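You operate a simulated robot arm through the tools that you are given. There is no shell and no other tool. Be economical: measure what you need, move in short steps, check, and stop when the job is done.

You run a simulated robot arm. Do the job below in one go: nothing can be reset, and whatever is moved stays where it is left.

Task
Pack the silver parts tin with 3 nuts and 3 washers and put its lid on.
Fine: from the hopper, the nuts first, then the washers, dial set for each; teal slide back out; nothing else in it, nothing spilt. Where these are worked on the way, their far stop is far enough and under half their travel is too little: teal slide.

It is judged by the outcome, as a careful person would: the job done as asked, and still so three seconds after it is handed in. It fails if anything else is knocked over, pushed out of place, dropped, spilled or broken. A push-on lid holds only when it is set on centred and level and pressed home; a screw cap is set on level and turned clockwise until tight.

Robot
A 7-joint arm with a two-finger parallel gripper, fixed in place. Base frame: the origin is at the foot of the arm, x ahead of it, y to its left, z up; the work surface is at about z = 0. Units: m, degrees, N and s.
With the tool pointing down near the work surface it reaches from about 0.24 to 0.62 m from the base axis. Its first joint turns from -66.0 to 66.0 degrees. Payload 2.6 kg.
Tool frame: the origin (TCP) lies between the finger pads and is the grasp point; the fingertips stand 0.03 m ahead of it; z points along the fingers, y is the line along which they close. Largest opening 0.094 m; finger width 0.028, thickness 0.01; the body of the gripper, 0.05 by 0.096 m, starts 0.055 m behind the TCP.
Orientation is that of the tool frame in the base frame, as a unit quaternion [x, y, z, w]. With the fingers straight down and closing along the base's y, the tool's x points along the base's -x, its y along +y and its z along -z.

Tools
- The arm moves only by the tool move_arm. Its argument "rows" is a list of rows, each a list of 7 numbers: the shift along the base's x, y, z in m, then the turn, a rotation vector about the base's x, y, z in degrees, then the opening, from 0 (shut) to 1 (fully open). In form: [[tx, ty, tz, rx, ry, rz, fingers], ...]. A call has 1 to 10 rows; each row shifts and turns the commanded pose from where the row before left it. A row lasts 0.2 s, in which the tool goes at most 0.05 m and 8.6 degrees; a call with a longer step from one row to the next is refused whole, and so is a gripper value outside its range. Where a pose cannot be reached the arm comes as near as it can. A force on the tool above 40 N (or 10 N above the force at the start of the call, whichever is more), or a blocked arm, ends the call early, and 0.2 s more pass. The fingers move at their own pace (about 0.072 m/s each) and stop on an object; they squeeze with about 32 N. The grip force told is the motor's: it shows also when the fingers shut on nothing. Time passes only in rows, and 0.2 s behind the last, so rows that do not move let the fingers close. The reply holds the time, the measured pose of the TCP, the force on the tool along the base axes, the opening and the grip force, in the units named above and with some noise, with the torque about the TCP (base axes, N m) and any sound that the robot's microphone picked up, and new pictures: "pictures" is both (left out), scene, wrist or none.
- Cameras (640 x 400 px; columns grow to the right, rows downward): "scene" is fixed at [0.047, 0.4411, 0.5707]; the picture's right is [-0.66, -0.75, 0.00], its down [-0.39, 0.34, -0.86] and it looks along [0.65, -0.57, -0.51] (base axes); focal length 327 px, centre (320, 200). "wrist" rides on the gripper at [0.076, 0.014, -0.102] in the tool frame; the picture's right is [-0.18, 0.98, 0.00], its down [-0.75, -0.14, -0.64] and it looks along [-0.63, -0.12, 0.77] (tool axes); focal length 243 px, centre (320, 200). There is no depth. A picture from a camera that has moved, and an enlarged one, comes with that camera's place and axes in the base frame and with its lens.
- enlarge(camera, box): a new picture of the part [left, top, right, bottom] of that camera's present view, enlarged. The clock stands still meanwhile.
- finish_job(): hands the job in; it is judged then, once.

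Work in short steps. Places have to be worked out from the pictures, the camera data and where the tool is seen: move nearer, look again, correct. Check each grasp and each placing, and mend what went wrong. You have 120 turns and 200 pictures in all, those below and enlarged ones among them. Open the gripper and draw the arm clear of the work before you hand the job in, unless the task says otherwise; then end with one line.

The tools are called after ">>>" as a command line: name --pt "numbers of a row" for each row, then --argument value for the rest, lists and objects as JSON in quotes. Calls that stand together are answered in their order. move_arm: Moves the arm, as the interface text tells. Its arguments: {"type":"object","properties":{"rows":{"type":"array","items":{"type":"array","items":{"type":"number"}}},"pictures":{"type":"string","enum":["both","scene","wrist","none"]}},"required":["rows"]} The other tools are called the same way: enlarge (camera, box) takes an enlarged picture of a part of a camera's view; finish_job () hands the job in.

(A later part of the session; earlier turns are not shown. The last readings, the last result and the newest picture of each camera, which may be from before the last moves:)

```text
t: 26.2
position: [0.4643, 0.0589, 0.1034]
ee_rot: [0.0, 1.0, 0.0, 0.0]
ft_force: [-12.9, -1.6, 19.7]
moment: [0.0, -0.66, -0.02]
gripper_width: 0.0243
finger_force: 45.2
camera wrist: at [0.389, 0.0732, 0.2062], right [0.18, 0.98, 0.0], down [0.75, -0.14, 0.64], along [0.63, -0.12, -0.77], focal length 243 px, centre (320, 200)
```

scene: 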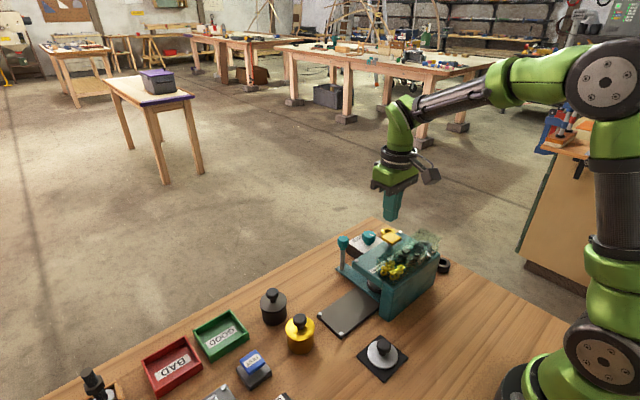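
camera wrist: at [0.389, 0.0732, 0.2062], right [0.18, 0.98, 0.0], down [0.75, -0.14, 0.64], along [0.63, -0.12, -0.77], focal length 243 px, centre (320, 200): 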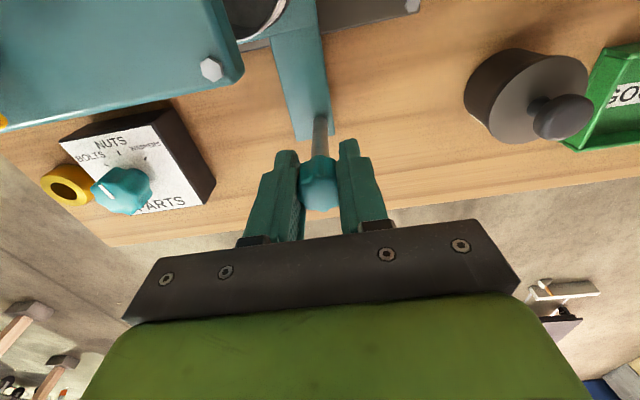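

Continue pulling out fully and look into the tin.

>>> move_arm --pt "0 0.01 0 0 0 0 0.2" --pt "0 0.01 0 0 0 0 0.2" --pt "0 0.01 0 0 0 0 0.2" --pt "0 0.01 0 0 0 0 0.2" --pt "0 0.01 0 0 0 0 0.2" --pt "0 0.008 0 0 0 0 0.2" --pt "0 0 0 0 0 0 0.2" --pictures "wrist"

>>> enlarge --camera "scene" --box '[320, 270, 380, 320]'

>>> enlarge --camera "wrist" --box '[150, 0, 310, 80]'

```text
t: 27.8
position: [0.4644, 0.1182, 0.1038]
ee_rot: [0.001, 1.0, 0.0, 0.0]
ft_force: [-9.4, 1.7, 18.8]
moment: [-0.02, -0.49, 0.01]
gripper_width: 0.0247
finger_force: 45.2
camera wrist: at [0.3893, 0.1309, 0.206], right [0.18, 0.98, 0.0], down [0.75, -0.14, 0.64], along [0.63, -0.12, -0.77], focal length 243 px, centre (320, 200)
```

wrist: 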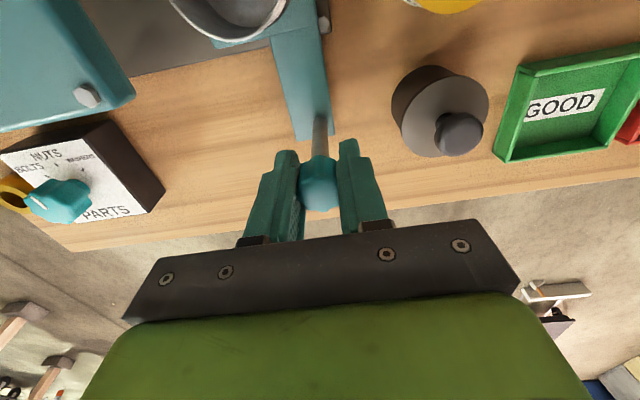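

```text
8.00 times, centred on (350, 295) of scene
camera zoom: at [0.0469, 0.4411, 0.5708], right [-0.66, -0.75, 0.0], down [-0.39, 0.34, -0.86], along [0.65, -0.57, -0.51], focal length 2616 px, centre (80, -560)
```

zoom: 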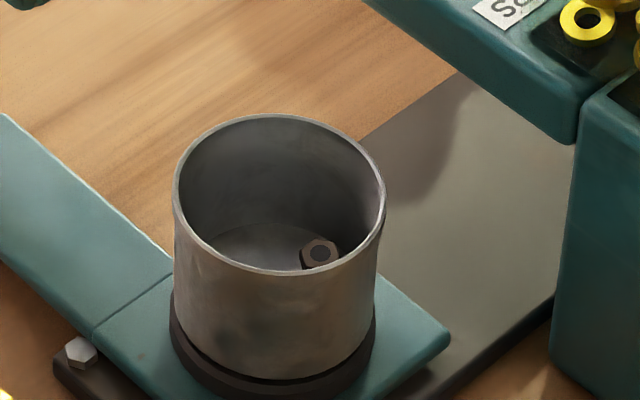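

```text
4.00 times, centred on (230, 40) of wrist
camera zoom: at [0.3893, 0.1309, 0.206], right [0.18, 0.98, 0.0], down [0.75, -0.14, 0.64], along [0.63, -0.12, -0.77], focal length 970 px, centre (680, 840)
```

zoom: 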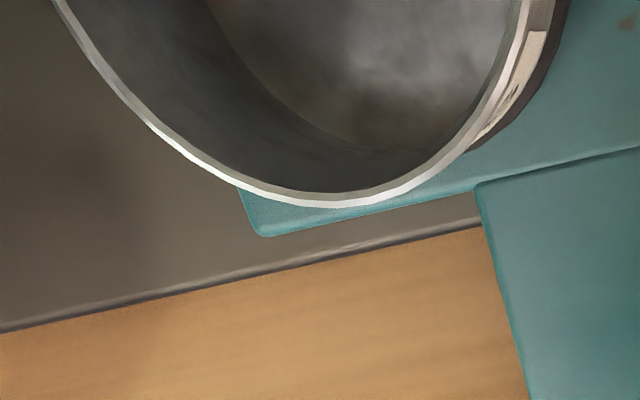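

One press = one nut. Slide back in to the far stop.

>>> move_arm --pt "0 -0.006 0.001 0 0 0 0.2" --pt "0 -0.012 0 0 0 0 0.2" --pt "0 -0.012 0 0 0 0 0.2" --pt "0 -0.012 0 0 0 0 0.2" --pt "0 -0.012 0 0 0 0 0.2" --pt "0 -0.012 0 0 0 0 0.2" --pt "0 -0.012 0 0 0 0 0.2" --pt "0 -0.012 0 0 0 0 0.2" --pt "0 -0.012 0 0 0 0 0.2" --pt "0 -0.008 0 0 0 0 0.2" --pictures "none"

```text
t: 30.0
position: [0.4638, 0.0051, 0.1037]
ee_rot: [0.0, 1.0, -0.001, 0.001]
ft_force: [19.1, -1.3, -15.2]
moment: [-0.1, 0.18, 0.01]
gripper_width: 0.0244
finger_force: 44.5
```

>>> move_arm --pt "0 -0.003 0 0 0 0 0.2" --pt "0 -0.002 0 0 0 0 0.2" --pt "0 0 0 0 0 0 0.2" --pictures "none"

```text
t: 30.8
position: [0.4639, 0.0048, 0.1037]
ee_rot: [-0.001, 1.0, 0.002, 0.001]
ft_force: [22.2, 20.6, -17.7]
moment: [0.11, -0.44, 0.02]
gripper_width: 0.0244
finger_force: 44.7
```

At the stop again. Release and return above the button.

>>> move_arm --pt "0 0.004 0 0 0 0 0.2" --pt "0 0 0 0 0 0 0.65" --pt "0 0 0 0 0 0 0.65" --pt "0 0 0.045 0 0 0 0.65" --pt "0 0 0.045 0 0 0 0.65" --pt "-0.03 -0.03 0.0 0 0 0 0.0" --pt "-0.03 -0.03 0 0 0 0 0.0" --pt "-0.018 -0.0145 0 0 0 0 0.0" --pt "0 0 -0.03 0 0 0 0" --pt "0 0 0 0 0 0 0" --pictures "wrist"

>>> enlarge --camera "scene" --box '[320, 200, 450, 320]'

```text
t: 33.0
position: [0.3866, -0.0677, 0.1627]
ee_rot: [0.0, 1.0, 0.001, 0.0]
ft_force: [-0.5, -0.2, 0.1]
moment: [0.0, -0.02, 0.02]
gripper_width: 0.0
finger_force: 31.8
camera wrist: at [0.3108, -0.0546, 0.2643], right [0.18, 0.98, 0.0], down [0.75, -0.14, 0.64], along [0.63, -0.12, -0.77], focal length 243 px, centre (320, 200)
```

wrist: 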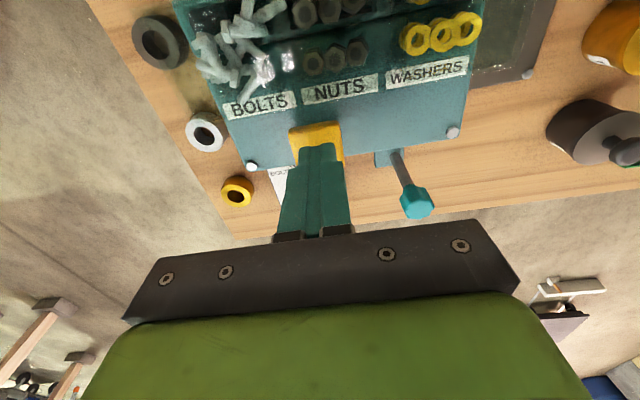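

```text
3.33 times, centred on (385, 260) of scene
camera zoom: at [0.047, 0.4411, 0.5707], right [-0.66, -0.75, 0.0], down [-0.39, 0.34, -0.86], along [0.65, -0.57, -0.51], focal length 1090 px, centre (103, 0)
```

zoom: 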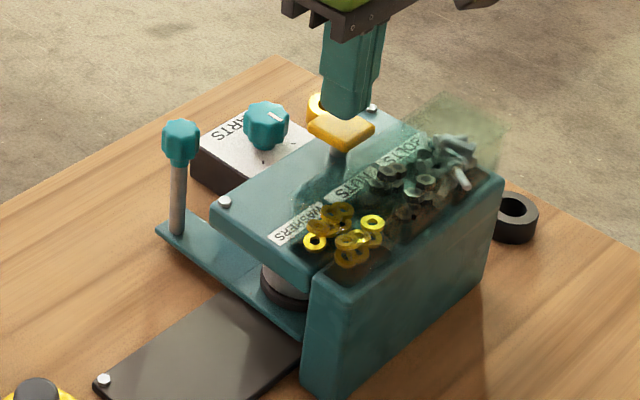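

Second nut press (down to z≈0.141, then back).

>>> move_arm --pt "0 -0.0015 -0.009 0 0 0 0" --pt "0 0 -0.004 0 0 0 0" --pt "0 0 -0.003 0 0 0 0" --pt "0 0 -0.003 0 0 0 0" --pt "0 0 -0.003 0 0 0 0" --pt "0 0 0 0 0 0 0" --pt "0 0 0.008 0 0 0 0" --pt "0 0 0.009 0 0 0 0" --pt "0 0 0 0 0 0 0" --pictures "none"

```text
t: 35.0
position: [0.3858, -0.0701, 0.1591]
ee_rot: [0.001, 1.0, -0.001, 0.0]
ft_force: [-0.3, -0.6, -0.6]
moment: [-0.01, -0.02, -0.04]
gripper_width: 0.0
finger_force: 31.8
heard: click
```

One click. Third nut press.

>>> move_arm --pt "0 0 -0.005 0 0 0 0" --pt "0 0 -0.004 0 0 0 0" --pt "0 0 -0.003 0 0 0 0" --pt "0 0 -0.003 0 0 0 0" --pt "0 0 -0.003 0 0 0 0" --pt "0 0 0 0 0 0 0" --pt "0 0 0.008 0 0 0 0" --pt "0 0 0.01 0 0 0 0" --pt "0 0 0 0 0 0 0" --pictures "none"

```text
t: 37.0
position: [0.3857, -0.072, 0.1599]
ee_rot: [0.0, 1.0, 0.0, 0.0]
ft_force: [0.2, -0.1, -0.4]
moment: [-0.03, 0.0, 0.01]
gripper_width: 0.0
finger_force: 31.4
heard: click
```

Three clicks. I'll verify three nuts before switching to washers: to the handle.

>>> move_arm --pt "0 0 0.037 0 0 0 0.0" --pt "0.03 0.03 0 0 0 0 0.65" --pt "0.03 0.03 0 0 0 0 0.65" --pt "0.0185 0.0165 0 0 0 0 0.65" --pt "0 0 -0.04 0 0 0 0.65" --pt "0 0 -0.04 0 0 0 0.65" --pt "0 0 -0.013 0 0 0 0.65" --pt "0 0 0 0 0 0 0.65" --pt "0 0 0 0 0 0 0.2" --pt "0 0 0 0 0 0 0.2" --pictures "wrist"

```text
t: 39.2
position: [0.4642, 0.0059, 0.1025]
ee_rot: [0.0, 1.0, 0.0, 0.0]
ft_force: [1.8, -0.3, -2.7]
moment: [-0.05, -0.24, -0.05]
gripper_width: 0.0245
finger_force: 41.4
camera wrist: at [0.3891, 0.019, 0.2053], right [0.18, 0.98, 0.0], down [0.75, -0.14, 0.64], along [0.63, -0.12, -0.77], focal length 243 px, centre (320, 200)
```

wrist: 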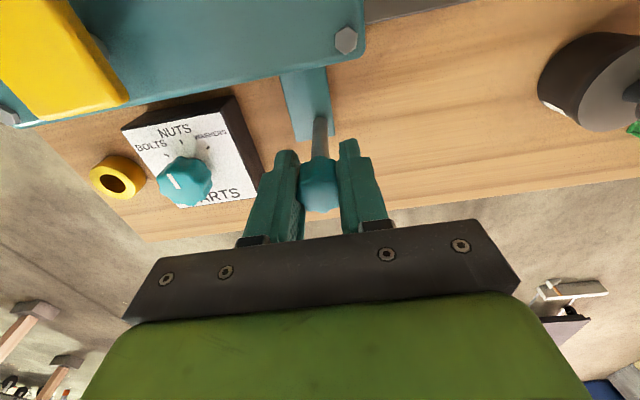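

Gripped; pull out.

>>> move_arm --pt "0 0.008 0 0 0 0 0.2" --pt "0 0.012 0 0 0 0 0.2" --pt "0 0.012 0 0 0 0 0.2" --pt "0 0.012 0 0 0 0 0.2" --pt "0 0.012 0 0 0 0 0.2" --pt "0 0.012 0 0 0 0 0.2" --pt "0 0.012 0 0 0 0 0.2" --pt "0 0.012 0 0 0 0 0.2" --pt "0 0.012 0 0 0 0 0.2" --pt "0 0.009 0 0 0 0 0.2" --pictures "none"

>>> enlarge --camera "scene" --box '[320, 270, 380, 320]'

```text
t: 41.4
position: [0.4644, 0.119, 0.1035]
ee_rot: [0.001, 1.0, 0.0, 0.001]
ft_force: [2.7, -0.7, -11.6]
moment: [0.08, -0.39, 0.01]
gripper_width: 0.0247
finger_force: 44.9
```

```text
8.00 times, centred on (350, 295) of scene
camera zoom: at [0.0471, 0.4411, 0.5707], right [-0.66, -0.75, 0.0], down [-0.39, 0.34, -0.86], along [0.65, -0.57, -0.51], focal length 2616 px, centre (80, -560)
```

zoom: 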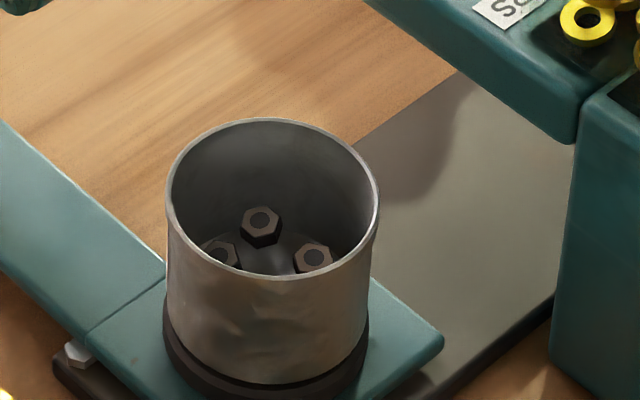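

Three nuts. Slide in again.

>>> move_arm --pt "0 -0.008 0 0 0 0 0.2" --pt "0 -0.012 0 0 0 0 0.2" --pt "0 -0.012 0 0 0 0 0.2" --pt "0 -0.012 0 0 0 0 0.2" --pt "0 -0.012 0 0 0 0 0.2" --pt "0 -0.012 0 0 0 0 0.2" --pt "0 -0.012 0 0 0 0 0.2" --pt "0 -0.012 0 0 0 0 0.2" --pt "0 -0.012 0 0 0 0 0.2" --pt "0 -0.012 0 0 0 0 0.2" --pictures "none"

```text
t: 43.6
position: [0.4633, 0.0048, 0.1027]
ee_rot: [-0.001, 1.0, 0.002, 0.001]
ft_force: [-9.0, 8.8, -1.1]
moment: [-0.15, -0.82, -0.15]
gripper_width: 0.0244
finger_force: 45.3
```

At the stop. Nudge, release, and go over the dial.

>>> move_arm --pt "0 -0.002 0 0 0 0 0.2" --pt "0 0.003 0 0 0 0 0.2" --pt "0 0 0 0 0 0 0.65" --pt "0 0 0 0 0 0 0.65" --pt "0 0 0.045 0 0 0 0.65" --pt "0 0 0.045 0 0 0 0.65" --pt "0.0125 -0.045 0.0 0 0 0 0.65" --pt "0 -0.045 0 0 0 0 0.65" --pt "0 -0.0135 -0.03 0 0 0 0.65" --pt "0 0 -0.04 0 0 0 0.65" --pictures "wrist"

>>> enlarge --camera "scene" --box '[320, 200, 450, 320]'

```text
t: 45.8
position: [0.4742, -0.0997, 0.1233]
ee_rot: [0.0, 1.0, 0.0, 0.0]
ft_force: [0.0, -0.6, -1.2]
moment: [0.02, -0.01, 0.0]
gripper_width: 0.0611
finger_force: 0.0
camera wrist: at [0.3992, -0.0879, 0.2248], right [0.18, 0.98, 0.0], down [0.75, -0.14, 0.64], along [0.63, -0.12, -0.77], focal length 243 px, centre (320, 200)
```

wrist: 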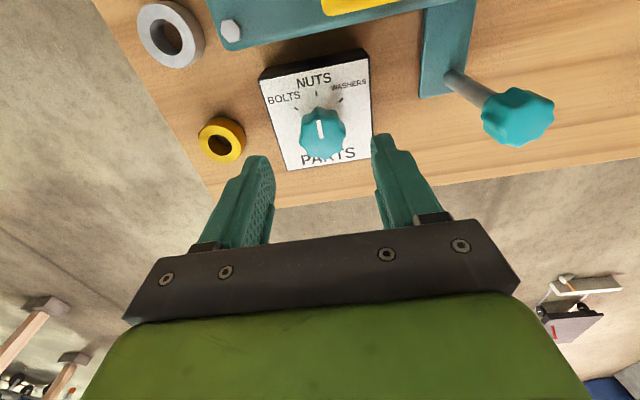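

```text
3.33 times, centred on (385, 260) of scene
camera zoom: at [0.0471, 0.4411, 0.5707], right [-0.66, -0.75, 0.0], down [-0.39, 0.34, -0.86], along [0.65, -0.57, -0.51], focal length 1090 px, centre (103, 0)
```

zoom: 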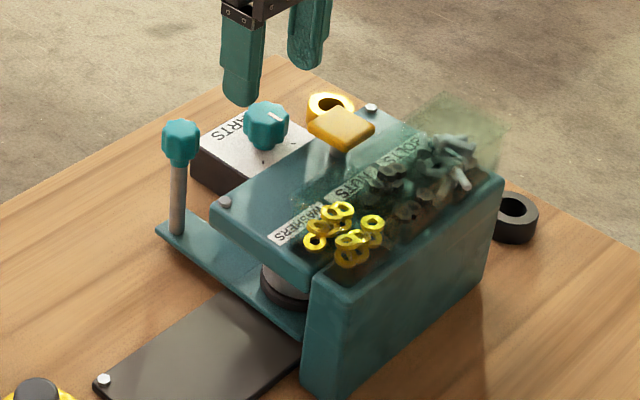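

Descend on the dial and grip.

>>> move_arm --pt "0.002 -0.0008 -0.02 0 0 0 0.65" --pt "0 0 -0.02 0 0 0 0.65" --pt "0 0 -0.011 0 0 0 0.65" --pt "0 0 0 0 0 0 0.65" --pt "0 0 0 0 0 0 0.2" --pt "0 0 0 0 0 0 0.2" --pictures "none"

```text
t: 47.2
position: [0.478, -0.101, 0.0714]
ee_rot: [0.0, 1.0, 0.001, 0.0]
ft_force: [-0.7, 4.3, -0.9]
moment: [0.07, -0.16, -0.01]
gripper_width: 0.0325
finger_force: 45.1
```

Gripped. Turn −50° about z (clockwise) to WASHERS.

>>> move_arm --pt "0 0 0 0 0 -8 0.2" --pt "0 0 0 0 0 -8 0.2" --pt "0 0 0 0 0 -8 0.2" --pt "0 0 0 0 0 -8 0.2" --pt "0 0 0 0 0 -8 0.2" --pt "0 0 0 0 0 -8 0.2" --pt "0 0 0 0 0 -2 0.2" --pt "0 0 0 0 0 0 0.65" --pt "0 0 0 0 0 0 0.65" --pictures "wrist"

```text
t: 49.2
position: [0.478, -0.0999, 0.0726]
ee_rot: [0.423, 0.906, 0.001, 0.001]
ft_force: [0.8, 0.4, 0.1]
moment: [0.01, 0.02, 0.0]
gripper_width: 0.0611
finger_force: 0.1
camera wrist: at [0.4419, -0.0326, 0.1746], right [0.87, 0.49, 0.0], down [0.38, -0.67, 0.64], along [0.32, -0.56, -0.77], focal length 243 px, centre (320, 200)
```

wrist: 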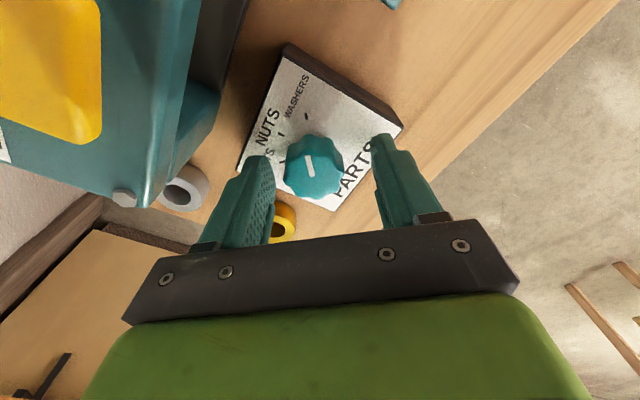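

Raise, turn the gripper back, and check the pointer.

>>> move_arm --pt "0 0 0.03 0 0 0 0.65" --pt "0 0 0.045 0 0 0 0.65" --pt "0 0 0.01 0 0 8 0.65" --pt "0 0 0 0 0 8 0.65" --pt "0 0 0 0 0 8 0.65" --pt "0 0 0 0 0 8 0.65" --pt "0 0 0 0 0 8 0.65" --pt "0 0 0 0 0 8 0.65" --pt "0 0 0 0 0 2 0.65" --pictures "none"

>>> enlarge --camera "wrist" --box '[240, 50, 400, 150]'

```text
t: 51.2
position: [0.4789, -0.1003, 0.1572]
ee_rot: [-0.001, 1.0, 0.0, 0.0]
ft_force: [-1.4, -0.2, -0.1]
moment: [0.02, -0.02, 0.02]
gripper_width: 0.0613
finger_force: 0.1
```

```text
4.00 times, centred on (320, 100) of wrist
camera zoom: at [0.4037, -0.0864, 0.2599], right [0.18, 0.98, 0.0], down [0.75, -0.14, 0.64], along [0.63, -0.12, -0.77], focal length 970 px, centre (320, 600)
```

zoom: 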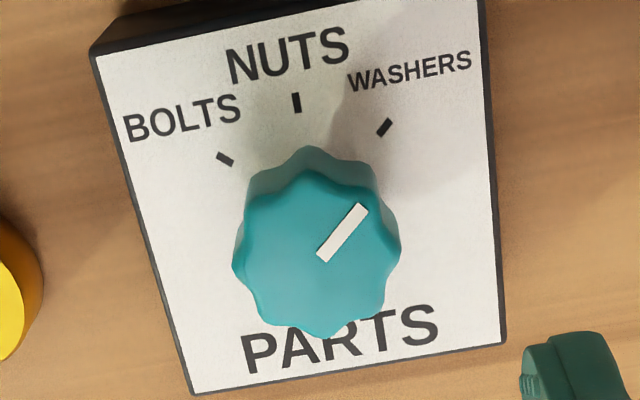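

On WASHERS. Return above the button.

>>> move_arm --pt "0 0 0.038 0 0 0 0.65" --pt "-0.04 0.01 0 0 0 0 0.0" --pt "-0.04 0.01 0 0 0 0 0.0" --pt "-0.013 0.01 0.0 0 0 0 0.0" --pt "0 0 0 0 0 0 0.0" --pt "0 0 -0.035 0 0 0 0" --pt "0 0 0 0 0 0 0" --pictures "wrist"

>>> enlarge --camera "scene" --box '[320, 200, 450, 320]'

```text
t: 52.8
position: [0.3848, -0.0701, 0.1621]
ee_rot: [0.001, 1.0, 0.001, 0.0]
ft_force: [-0.1, 0.0, 0.6]
moment: [0.03, 0.02, 0.0]
gripper_width: 0.0002
finger_force: 32.0
camera wrist: at [0.3101, -0.0566, 0.264], right [0.19, 0.98, 0.0], down [0.75, -0.14, 0.64], along [0.63, -0.12, -0.77], focal length 243 px, centre (320, 200)
```

wrist: 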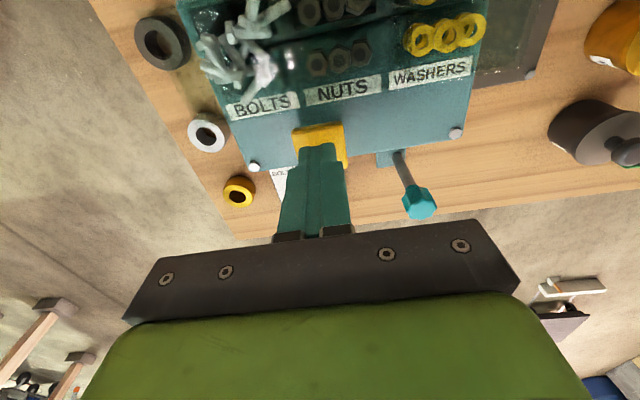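

```text
3.33 times, centred on (385, 260) of scene
camera zoom: at [0.047, 0.4411, 0.5707], right [-0.66, -0.75, 0.0], down [-0.39, 0.34, -0.86], along [0.65, -0.57, -0.51], focal length 1090 px, centre (103, 0)
```

zoom: 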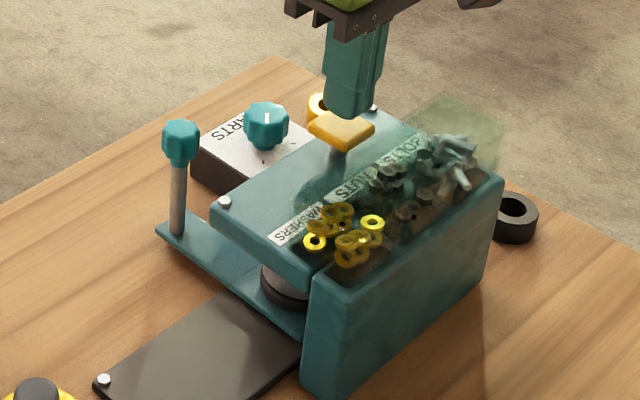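

First washer press.

>>> move_arm --pt "0.001 0 -0.008 0 0 0 0" --pt "0 0 -0.004 0 0 0 0" --pt "0 0 -0.003 0 0 0 0" --pt "0 0 -0.003 0 0 0 0" --pt "0 0 -0.003 0 0 0 0" --pt "0 0 0 0 0 0 0" --pt "0 0 0.008 0 0 0 0" --pt "0 0 0.01 0 0 0 0" --pt "0 0 0 0 0 0 0" --pictures "none"

```text
t: 54.8
position: [0.3858, -0.0704, 0.1576]
ee_rot: [0.0, 1.0, 0.0, 0.0]
ft_force: [-0.6, -0.3, -0.8]
moment: [0.01, 0.01, -0.02]
gripper_width: 0.0001
finger_force: 32.0
heard: click
```

Second washer press.

>>> move_arm --pt "0 0 -0.005 0 0 0 0" --pt "0 0 -0.004 0 0 0 0" --pt "0 0 -0.003 0 0 0 0" --pt "0 0 -0.003 0 0 0 0" --pt "0 0 -0.003 0 0 0 0" --pt "0 0 0 0 0 0 0" --pt "0 0 0.008 0 0 0 0" --pt "0 0 0.01 0 0 0 0" --pt "0 0 0 0 0 0 0" --pictures "none"

```text
t: 56.8
position: [0.3872, -0.0699, 0.158]
ee_rot: [-0.001, 1.0, 0.0, 0.0]
ft_force: [1.4, 0.1, -0.8]
moment: [0.02, -0.01, 0.02]
gripper_width: 0.0
finger_force: 31.6
heard: click
```

Third washer press.

>>> move_arm --pt "0 0 -0.005 0 0 0 0" --pt "0 0 -0.004 0 0 0 0" --pt "0 0 -0.003 0 0 0 0" --pt "0 0 -0.003 0 0 0 0" --pt "0 0 -0.003 0 0 0 0" --pt "0 0 0 0 0 0 0" --pt "0 0 0.008 0 0 0 0" --pt "0 0 0.01 0 0 0 0" --pt "0 0 0 0 0 0 0" --pictures "none"

```text
t: 58.8
position: [0.3859, -0.0703, 0.1572]
ee_rot: [0.001, 1.0, 0.0, -0.001]
ft_force: [0.1, 0.1, 0.9]
moment: [-0.01, 0.01, 0.0]
gripper_width: 0.0001
finger_force: 32.2
heard: click
```

Six clicks in all. Go to the handle and grip.

>>> move_arm --pt "0 0 0.038 0 0 0 0.0" --pt "0.03 0.03 0 0 0 0 0.65" --pt "0.03 0.03 0 0 0 0 0.65" --pt "0.0185 0.0155 0 0 0 0 0.65" --pt "0 0 -0.04 0 0 0 0.65" --pt "0 0 -0.04 0 0 0 0.65" --pt "0 0 -0.013 0 0 0 0.65" --pt "0 0 0 0 0 0 0.65" --pt "0 0 0 0 0 0 0.2" --pt "0 0 0 0 0 0 0.2" --pictures "none"

```text
t: 61.0
position: [0.4657, 0.0053, 0.1012]
ee_rot: [0.0, 1.0, -0.001, 0.0]
ft_force: [0.7, -1.0, -4.7]
moment: [0.01, -0.21, -0.07]
gripper_width: 0.0247
finger_force: 41.3
```

>>> move_arm --pt "0 0.008 0 0 0 0 0.2" --pt "0 0.012 0 0 0 0 0.2" --pt "0 0.012 0 0 0 0 0.2" --pt "0 0.012 0 0 0 0 0.2" --pt "0 0.012 0 0 0 0 0.2" --pt "0 0.012 0 0 0 0 0.2" --pt "0 0.012 0 0 0 0 0.2" --pt "0 0.012 0 0 0 0 0.2" --pt "0 0.012 0 0 0 0 0.2" --pt "0 0.01 0 0 0 0 0.2" --pictures "none"

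>>> enlarge --camera "scene" --box '[320, 270, 380, 320]'

```text
t: 63.2
position: [0.4658, 0.1194, 0.1024]
ee_rot: [0.001, 1.0, 0.0, -0.001]
ft_force: [3.5, -0.5, -22.0]
moment: [0.03, 0.28, 0.01]
gripper_width: 0.0245
finger_force: 45.0
```

```text
8.00 times, centred on (350, 295) of scene
camera zoom: at [0.0472, 0.4411, 0.5707], right [-0.66, -0.75, 0.0], down [-0.39, 0.34, -0.86], along [0.65, -0.57, -0.51], focal length 2616 px, centre (80, -560)
```

zoom: 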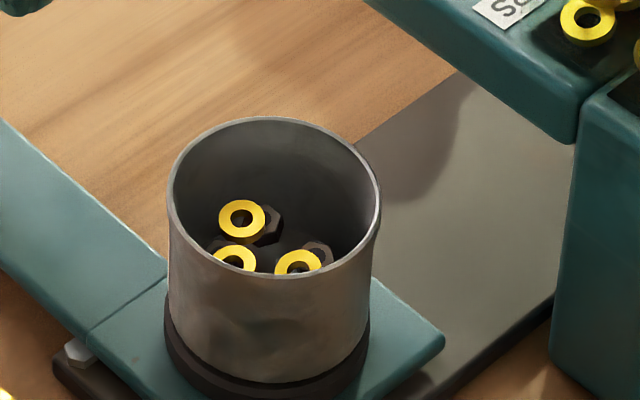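

Three washers visible. Nudge to the out-stop, then release and rise.

>>> move_arm --pt "0 0.003 0 0 0 0 0.2" --pt "0 0.002 0 0 0 0 0.2" --pt "0 0 0 0 0 0 0.2" --pictures "none"

```text
t: 64.0
position: [0.4655, 0.12, 0.1024]
ee_rot: [0.003, 1.0, -0.002, -0.001]
ft_force: [-6.5, -25.9, -8.3]
moment: [-0.22, 1.31, -0.01]
gripper_width: 0.0243
finger_force: 45.0
```

At the out-stop. Release, rise and travel high to above the silver lid.

>>> move_arm --pt "0 -0.004 0 0 0 0 0.2" --pt "0 0 0 0 0 0 0.65" --pt "0 0 0 0 0 0 0.65" --pt "0 0 0.045 0 0 0 0.65" --pt "0 0 0.048 0 0 0 0.65" --pt "-0.045 -0.005 0.015 0 0 0 0.65" --pt "-0.045 -0.005 0 0 0 0 0.65" --pt "-0.045 -0.005 0 0 0 0 0.65" --pt "-0.045 0.0 0 0 0 0 0.65" --pt "-0.02 0 -0.0 0 0 0 0.65" --pictures "both"

```text
t: 66.2
position: [0.2637, 0.1039, 0.2113]
ee_rot: [0.001, 1.0, -0.001, 0.002]
ft_force: [-0.2, -0.6, -1.1]
moment: [0.02, 0.02, -0.02]
gripper_width: 0.0611
finger_force: 0.1
camera wrist: at [0.1893, 0.1185, 0.3134], right [0.19, 0.98, 0.0], down [0.75, -0.14, 0.64], along [0.63, -0.12, -0.77], focal length 243 px, centre (320, 200)
```

scene: 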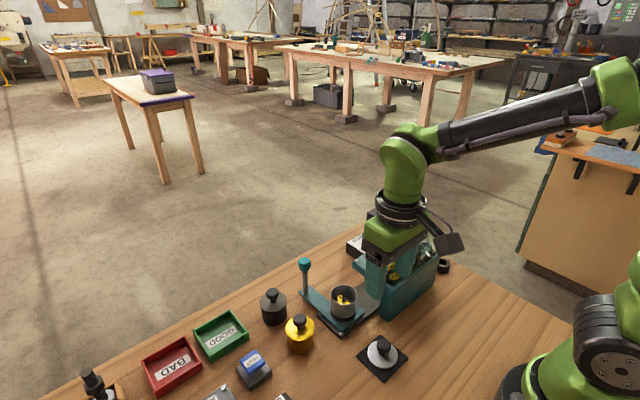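
wrist: 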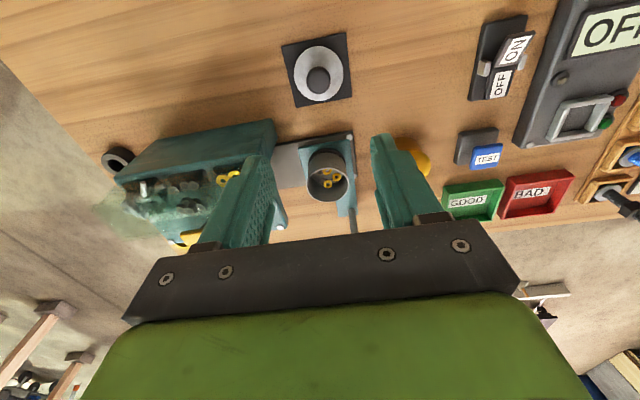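

Lid centre ≈ (0.2545,0.104). Move over it and down to z≈0.1 for a closer look.

>>> move_arm --pt "-0.009 0 -0.03 0 0 0 0.5" --pt "0 0 -0.04 0 0 0 0.5" --pt "0 0 -0.04 0 0 0 0.5" --pt "0 0 0 0 0 0 0.5" --pictures "wrist"

>>> enlarge --camera "scene" --box '[320, 290, 440, 390]'

```text
t: 67.2
position: [0.2571, 0.1067, 0.0998]
ee_rot: [0.001, 1.0, 0.001, 0.0]
ft_force: [-0.2, 0.0, 0.5]
moment: [0.01, 0.01, 0.0]
gripper_width: 0.0469
finger_force: 0.0
camera wrist: at [0.1814, 0.1197, 0.2025], right [0.19, 0.98, 0.0], down [0.75, -0.14, 0.64], along [0.63, -0.12, -0.77], focal length 243 px, centre (320, 200)
```

wrist: 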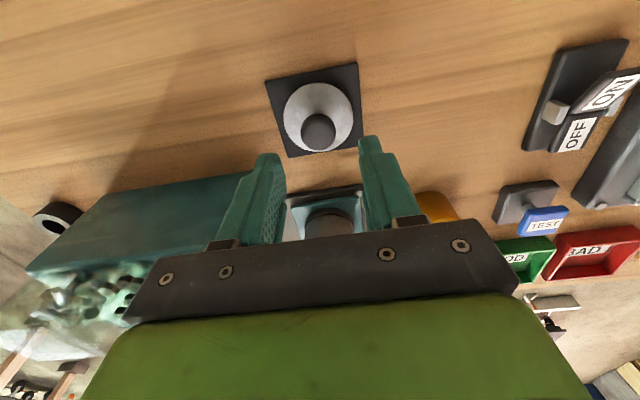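

```text
4.00 times, centred on (380, 340) of scene
camera zoom: at [0.0471, 0.4411, 0.5707], right [-0.66, -0.75, 0.0], down [-0.39, 0.34, -0.86], along [0.65, -0.57, -0.51], focal length 1308 px, centre (80, -360)
```

zoom: 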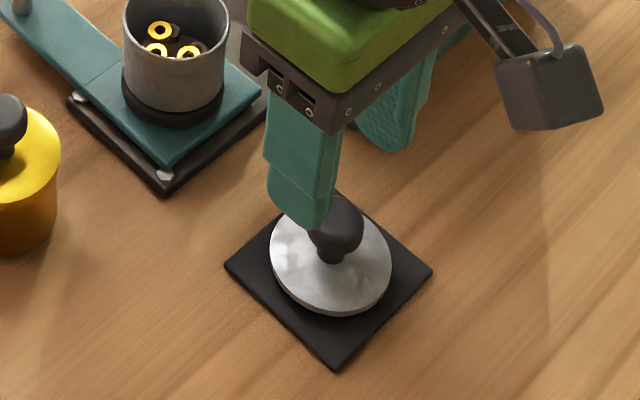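

Knob near (0.252,0.1045), top z≈0.039. Adjust and descend to z 0.07, look.

>>> move_arm --pt "-0.004 -0.0015 -0.015 0 0 0 0.5" --pt "0 0 -0.015 0 0 0 0.5" --pt "0 0 0 0 0 0 0.5" --pictures "wrist"

>>> enlarge --camera "scene" --box '[320, 290, 440, 390]'

```text
t: 68.0
position: [0.2521, 0.1065, 0.0703]
ee_rot: [0.0, 1.0, -0.001, 0.0]
ft_force: [0.3, 1.2, -0.7]
moment: [0.0, -0.05, 0.0]
gripper_width: 0.0472
finger_force: 0.1
camera wrist: at [0.1768, 0.119, 0.1721], right [0.18, 0.98, 0.0], down [0.75, -0.14, 0.64], along [0.63, -0.12, -0.77], focal length 243 px, centre (320, 200)
```

wrist: 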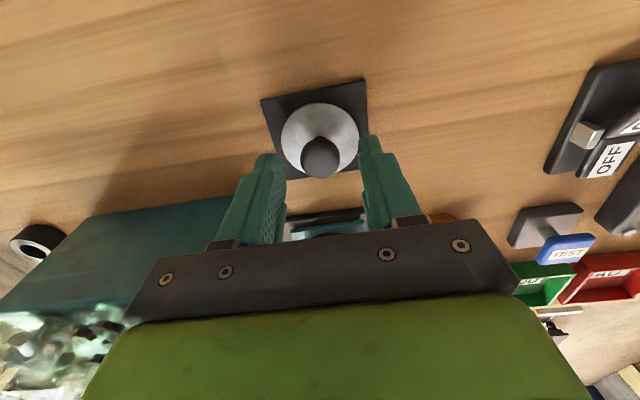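

```text
4.00 times, centred on (380, 340) of scene
camera zoom: at [0.0471, 0.4411, 0.5707], right [-0.66, -0.75, 0.0], down [-0.39, 0.34, -0.86], along [0.65, -0.57, -0.51], focal length 1308 px, centre (80, -360)
```

zoom: 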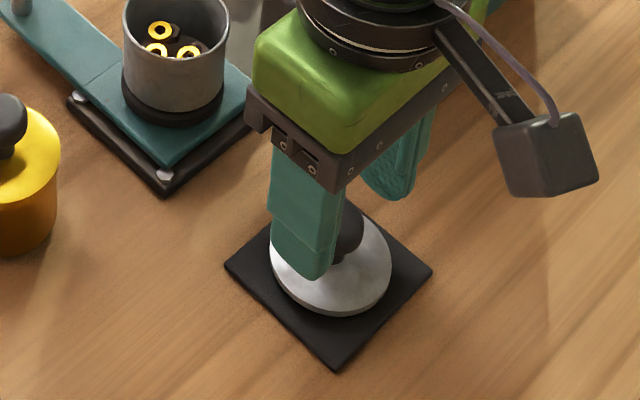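

Aligned. Descend 20 mm and grip the knob.

>>> move_arm --pt "0 0 -0.01 0 0 0 0.5" --pt "0 0 -0.008 0 0 0 0.5" --pt "0 0 0 0 0 0 0.5" --pt "0 0 0 0 0 0 0.1" --pt "0 0 0 0 0 0 0.1" --pictures "wrist"

>>> enlarge --camera "scene" --box '[320, 290, 440, 390]'

```text
t: 69.2
position: [0.251, 0.105, 0.0521]
ee_rot: [0.0, 1.0, 0.001, 0.0]
ft_force: [0.5, -0.5, -1.1]
moment: [0.0, -0.02, 0.01]
gripper_width: 0.0222
finger_force: 31.1
camera wrist: at [0.1769, 0.1184, 0.154], right [0.18, 0.98, 0.0], down [0.75, -0.14, 0.64], along [0.63, -0.12, -0.77], focal length 243 px, centre (320, 200)
```

wrist: 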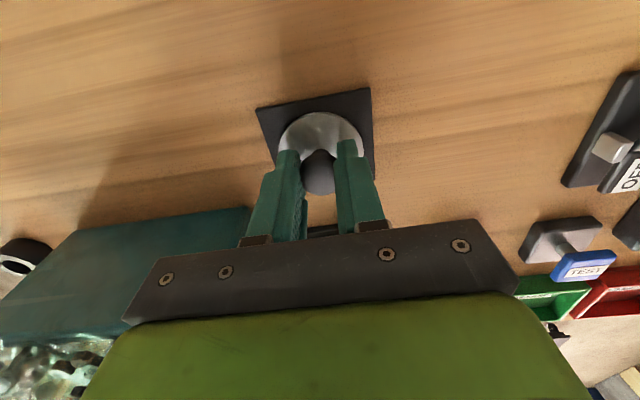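

```text
4.00 times, centred on (380, 340) of scene
camera zoom: at [0.0471, 0.4411, 0.5707], right [-0.66, -0.75, 0.0], down [-0.39, 0.34, -0.86], along [0.65, -0.57, -0.51], focal length 1308 px, centre (80, -360)
```

zoom: 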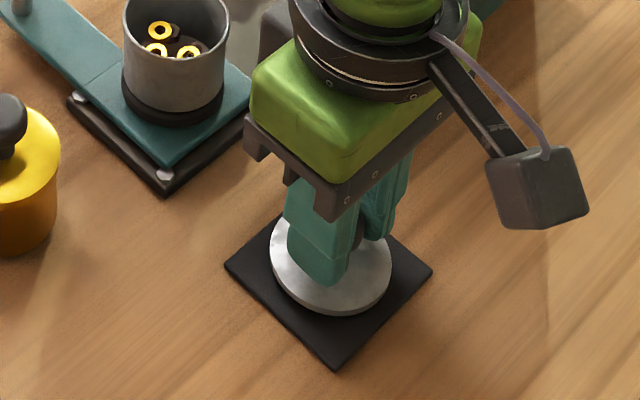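

Lid knob gripped well. Before lifting, I want an accurate tin centre, so release, rise and view the tin from right above with empty fingers.

>>> move_arm --pt "0 0 0 0 0 0 0.5" --pt "0 0 0 0 0 0 0.5" --pt "0 0 0.04 0 0 0 0.5" --pt "0 0 0.045 0 0 0 0.5" --pt "0.035 -0.003 0.01 0 0 0 0.95" --pt "0.04 -0.004 0 0 0 0 0.95" --pt "0.04 -0.005 0.0 0 0 0 0.95" --pt "0 0 0 0 0 0 0.95" --pictures "wrist"

>>> enlarge --camera "scene" --box '[290, 260, 440, 390]'

```text
t: 71.0
position: [0.3658, 0.0947, 0.1472]
ee_rot: [0.001, 1.0, 0.0, -0.001]
ft_force: [-0.7, 0.0, 0.0]
moment: [0.0, -0.04, 0.01]
gripper_width: 0.0895
finger_force: 0.0
camera wrist: at [0.2902, 0.1074, 0.25], right [0.18, 0.98, 0.0], down [0.75, -0.14, 0.64], along [0.63, -0.12, -0.77], focal length 243 px, centre (320, 200)
```

wrist: 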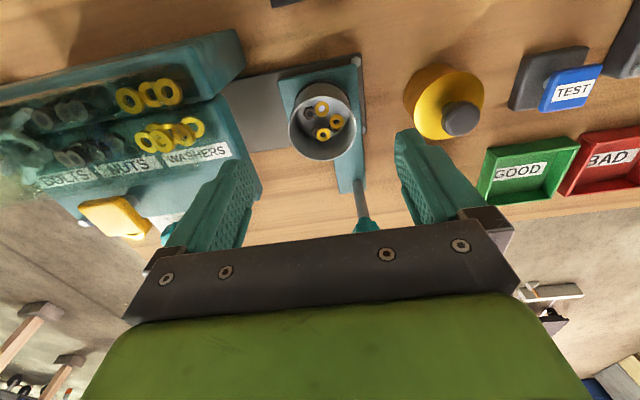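

```text
3.08 times, centred on (365, 325) of scene
camera zoom: at [0.0471, 0.4411, 0.5707], right [-0.66, -0.75, 0.0], down [-0.39, 0.34, -0.86], along [0.65, -0.57, -0.51], focal length 1006 px, centre (182, -185)
```

zoom: 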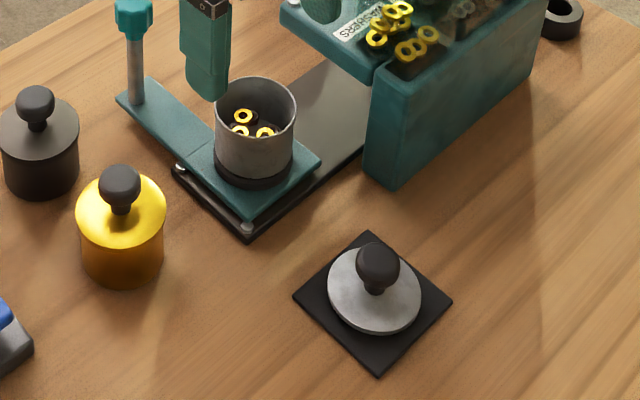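

Enlarge the tin in the wrist view for an accurate rim centre, after lowering a bit with fingers narrowed.

>>> move_arm --pt "0 0 0 0 0 0 0.7" --pt "0 0 -0.015 0 0 0 0.7" --pt "0 0 -0.01 0 0 0 0.7" --pt "0 0 0 0 0 0 0.7" --pictures "none"

>>> enlarge --camera "wrist" --box '[240, 70, 400, 170]'

>>> enlarge --camera "scene" --box '[300, 250, 400, 330]'

```text
t: 72.0
position: [0.3669, 0.0911, 0.1211]
ee_rot: [0.001, 1.0, 0.0, 0.0]
ft_force: [0.4, 0.3, 0.5]
moment: [0.0, 0.04, 0.03]
gripper_width: 0.0658
finger_force: 0.1
```

```text
4.00 times, centred on (320, 120) of wrist
camera zoom: at [0.2904, 0.1058, 0.2239], right [0.19, 0.98, 0.0], down [0.75, -0.14, 0.64], along [0.63, -0.12, -0.77], focal length 970 px, centre (320, 520)
```

zoom: 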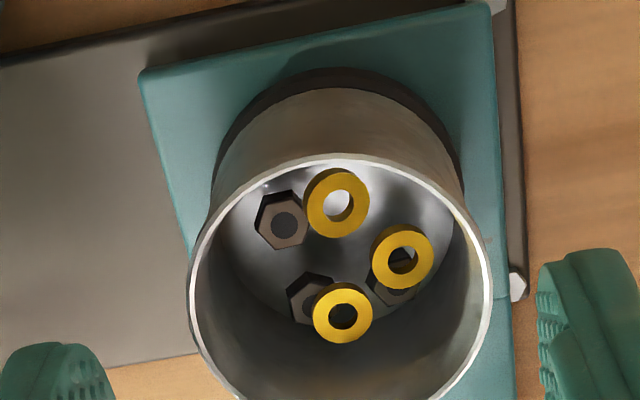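

```text
5.00 times, centred on (350, 290) of scene
camera zoom: at [0.0471, 0.4411, 0.5707], right [-0.66, -0.75, 0.0], down [-0.39, 0.34, -0.86], along [0.65, -0.57, -0.51], focal length 1635 px, centre (170, -250)
```

zoom: 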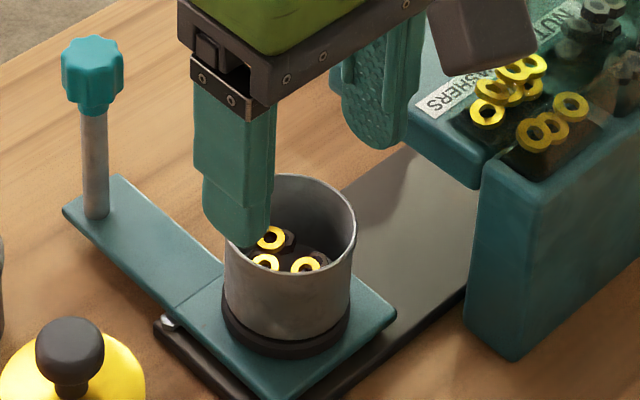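

Contents confirmed: 3 nuts, 3 washers. One more zoom that shows the entire rim.

>>> enlarge --camera "wrist" --box '[256, 90, 384, 190]'

```text
4.00 times, centred on (320, 140) of wrist
camera zoom: at [0.2904, 0.1058, 0.2239], right [0.19, 0.98, 0.0], down [0.75, -0.14, 0.64], along [0.63, -0.12, -0.77], focal length 970 px, centre (320, 440)
```

zoom: 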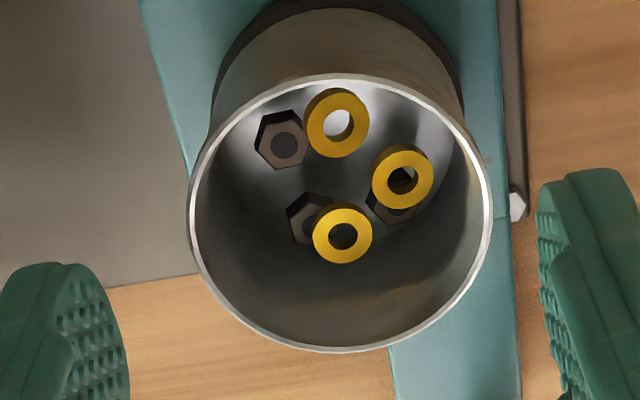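

Rim height is uncertain (0.067–0.073), which affects the x estimate; a second view 50 mm back gives parallax.

>>> move_arm --pt "-0.025 0 0 0 0 0 0.7" --pt "-0.025 0 0 0 0 0 0.7" --pt "0 0 0 0 0 0 0.7" --pictures "none"

>>> enlarge --camera "wrist" --box '[256, 130, 384, 230]'

```text
t: 72.8
position: [0.3163, 0.0932, 0.1224]
ee_rot: [0.0, 1.0, 0.0, 0.0]
ft_force: [0.2, -0.1, 0.0]
moment: [0.02, -0.01, 0.0]
gripper_width: 0.0658
finger_force: 0.0
```

```text
4.00 times, centred on (320, 180) of wrist
camera zoom: at [0.2411, 0.1066, 0.224], right [0.18, 0.98, 0.0], down [0.75, -0.14, 0.64], along [0.63, -0.12, -0.77], focal length 970 px, centre (320, 280)
```

zoom: 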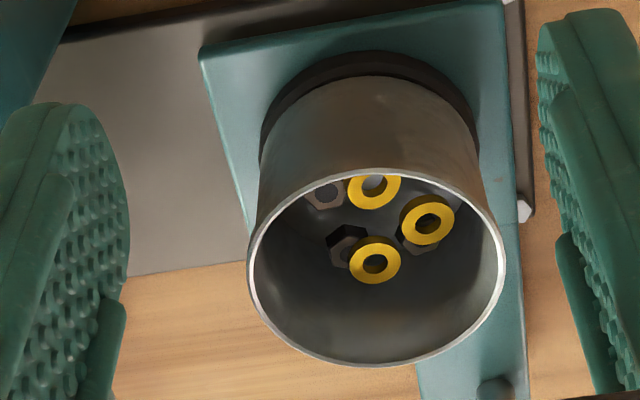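

Triangulation puts the rim at z≈0.066 and the tin centre at +(0.1205,−0.0095) from the lid grip position, i.e. about (0.372,0.095). Go back to the lid and grip it.

>>> move_arm --pt "-0.03 0.006 0 0 0 0 0.5" --pt "-0.035 0.006 0 0 0 0 0.5" --pt "0 0 -0.03 0 0 0 0.5" --pt "0 0 -0.025 0 0 0 0.5" --pt "0 0 -0.015 0 0 0 0.5" --pt "0 0 0 0 0 0 0.5" --pt "0 0 0 0 0 0 0.1" --pt "0 0 0 0 0 0 0.1" --pictures "wrist"

```text
t: 74.6
position: [0.2527, 0.1033, 0.0518]
ee_rot: [0.001, 1.0, -0.001, 0.0]
ft_force: [0.6, 0.1, -1.1]
moment: [0.06, 0.01, 0.0]
gripper_width: 0.022
finger_force: 31.9
camera wrist: at [0.1773, 0.1171, 0.1544], right [0.18, 0.98, 0.0], down [0.75, -0.14, 0.64], along [0.63, -0.12, -0.77], focal length 243 px, centre (320, 200)
```

wrist: 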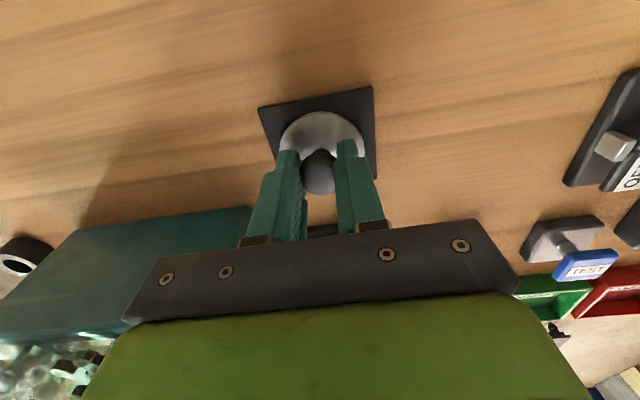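

Gripped. Lift and check the lid hangs level.

>>> move_arm --pt "0 0 0.015 0 0 0 0.1" --pt "0 0 0.03 0 0 0 0.1" --pt "0 0 0.04 0 0 0 0.1" --pt "0 0 0.01 0 0 0 0.1" --pt "0 0 0 0 0 0 0.1" --pictures "wrist"

>>> enlarge --camera "scene" --box '[300, 250, 440, 370]'

```text
t: 75.8
position: [0.2534, 0.1031, 0.1495]
ee_rot: [0.0, 1.0, 0.0, 0.001]
ft_force: [0.0, 0.1, 0.0]
moment: [0.0, 0.01, 0.0]
gripper_width: 0.0215
finger_force: 32.2
camera wrist: at [0.1778, 0.1166, 0.2517], right [0.18, 0.98, 0.0], down [0.75, -0.14, 0.64], along [0.63, -0.12, -0.77], focal length 243 px, centre (320, 200)
```

wrist: 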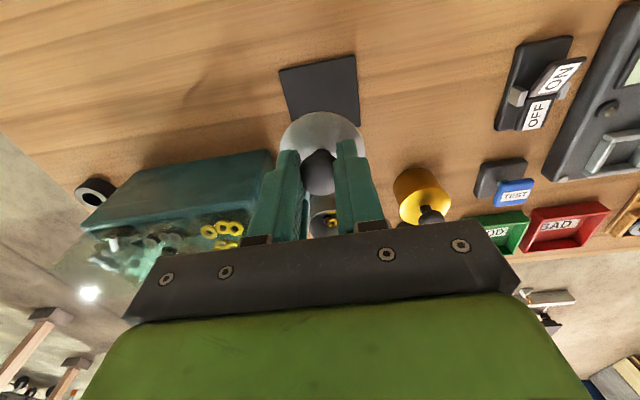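

```text
3.33 times, centred on (370, 310) of scene
camera zoom: at [0.047, 0.4411, 0.5707], right [-0.66, -0.75, 0.0], down [-0.39, 0.34, -0.86], along [0.65, -0.57, -0.51], focal length 1090 px, centre (153, -167)
```

zoom: 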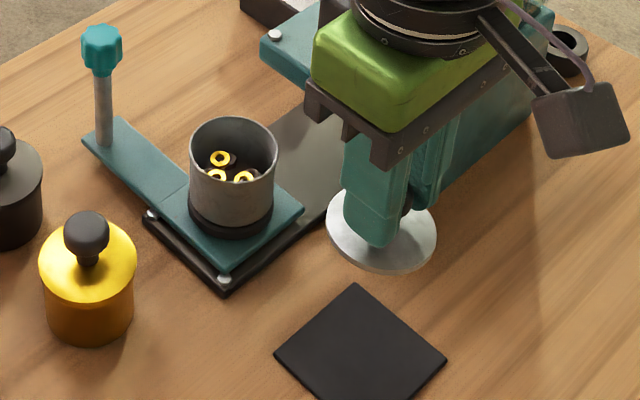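

Lid is level in the grip. Move above the tin and lower to ~10 mm above the rim.

>>> move_arm --pt "0.04 -0.003 0 0 0 0 0.1" --pt "0.04 -0.003 0 0 0 0 0.1" --pt "0.0405 -0.0035 0 0 0 0 0.1" --pt "0 0 -0.01 0 0 0 0.1" --pt "0 0 -0.012 0 0 0 0.1" --pt "0 0 0 0 0 0 0.1" --pictures "wrist"

>>> enlarge --camera "scene" --box '[300, 240, 400, 330]'

>>> enlarge --camera "wrist" --box '[256, 90, 384, 190]'

```text
t: 77.2
position: [0.3738, 0.0941, 0.1258]
ee_rot: [0.0, 1.0, -0.001, 0.001]
ft_force: [0.1, 0.2, -0.4]
moment: [-0.01, -0.01, 0.01]
gripper_width: 0.0214
finger_force: 32.3
camera wrist: at [0.2985, 0.1073, 0.2276], right [0.18, 0.98, 0.0], down [0.75, -0.14, 0.64], along [0.63, -0.12, -0.77], focal length 243 px, centre (320, 200)
```

wrist: 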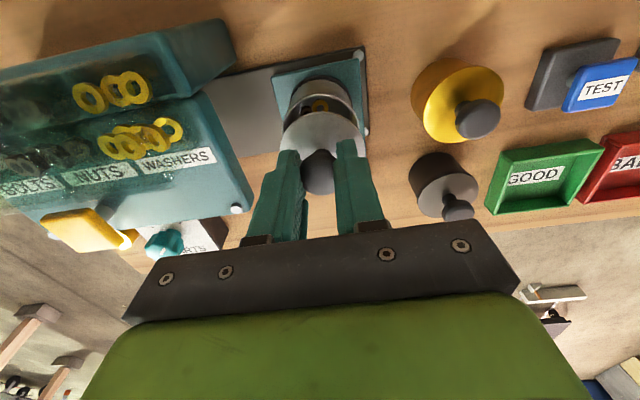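

```text
4.44 times, centred on (350, 285) of scene
camera zoom: at [0.0471, 0.4411, 0.5707], right [-0.66, -0.75, 0.0], down [-0.39, 0.34, -0.86], along [0.65, -0.57, -0.51], focal length 1453 px, centre (187, -178)
```

zoom: 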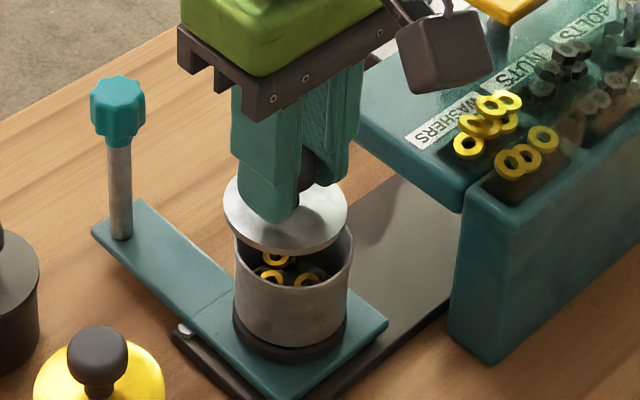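

```text
4.00 times, centred on (320, 140) of wrist
camera zoom: at [0.2985, 0.1073, 0.2276], right [0.18, 0.98, 0.0], down [0.75, -0.14, 0.64], along [0.63, -0.12, -0.77], focal length 970 px, centre (320, 440)
```

zoom: 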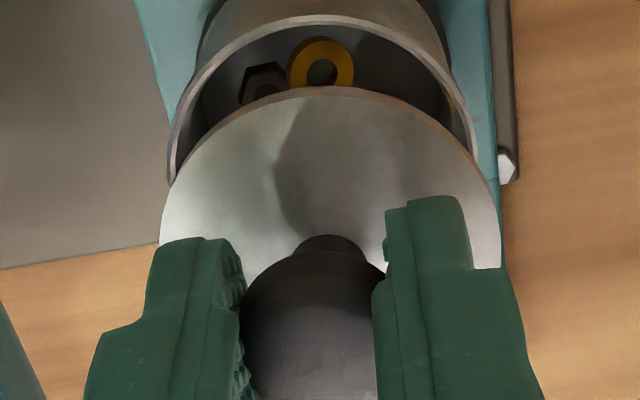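

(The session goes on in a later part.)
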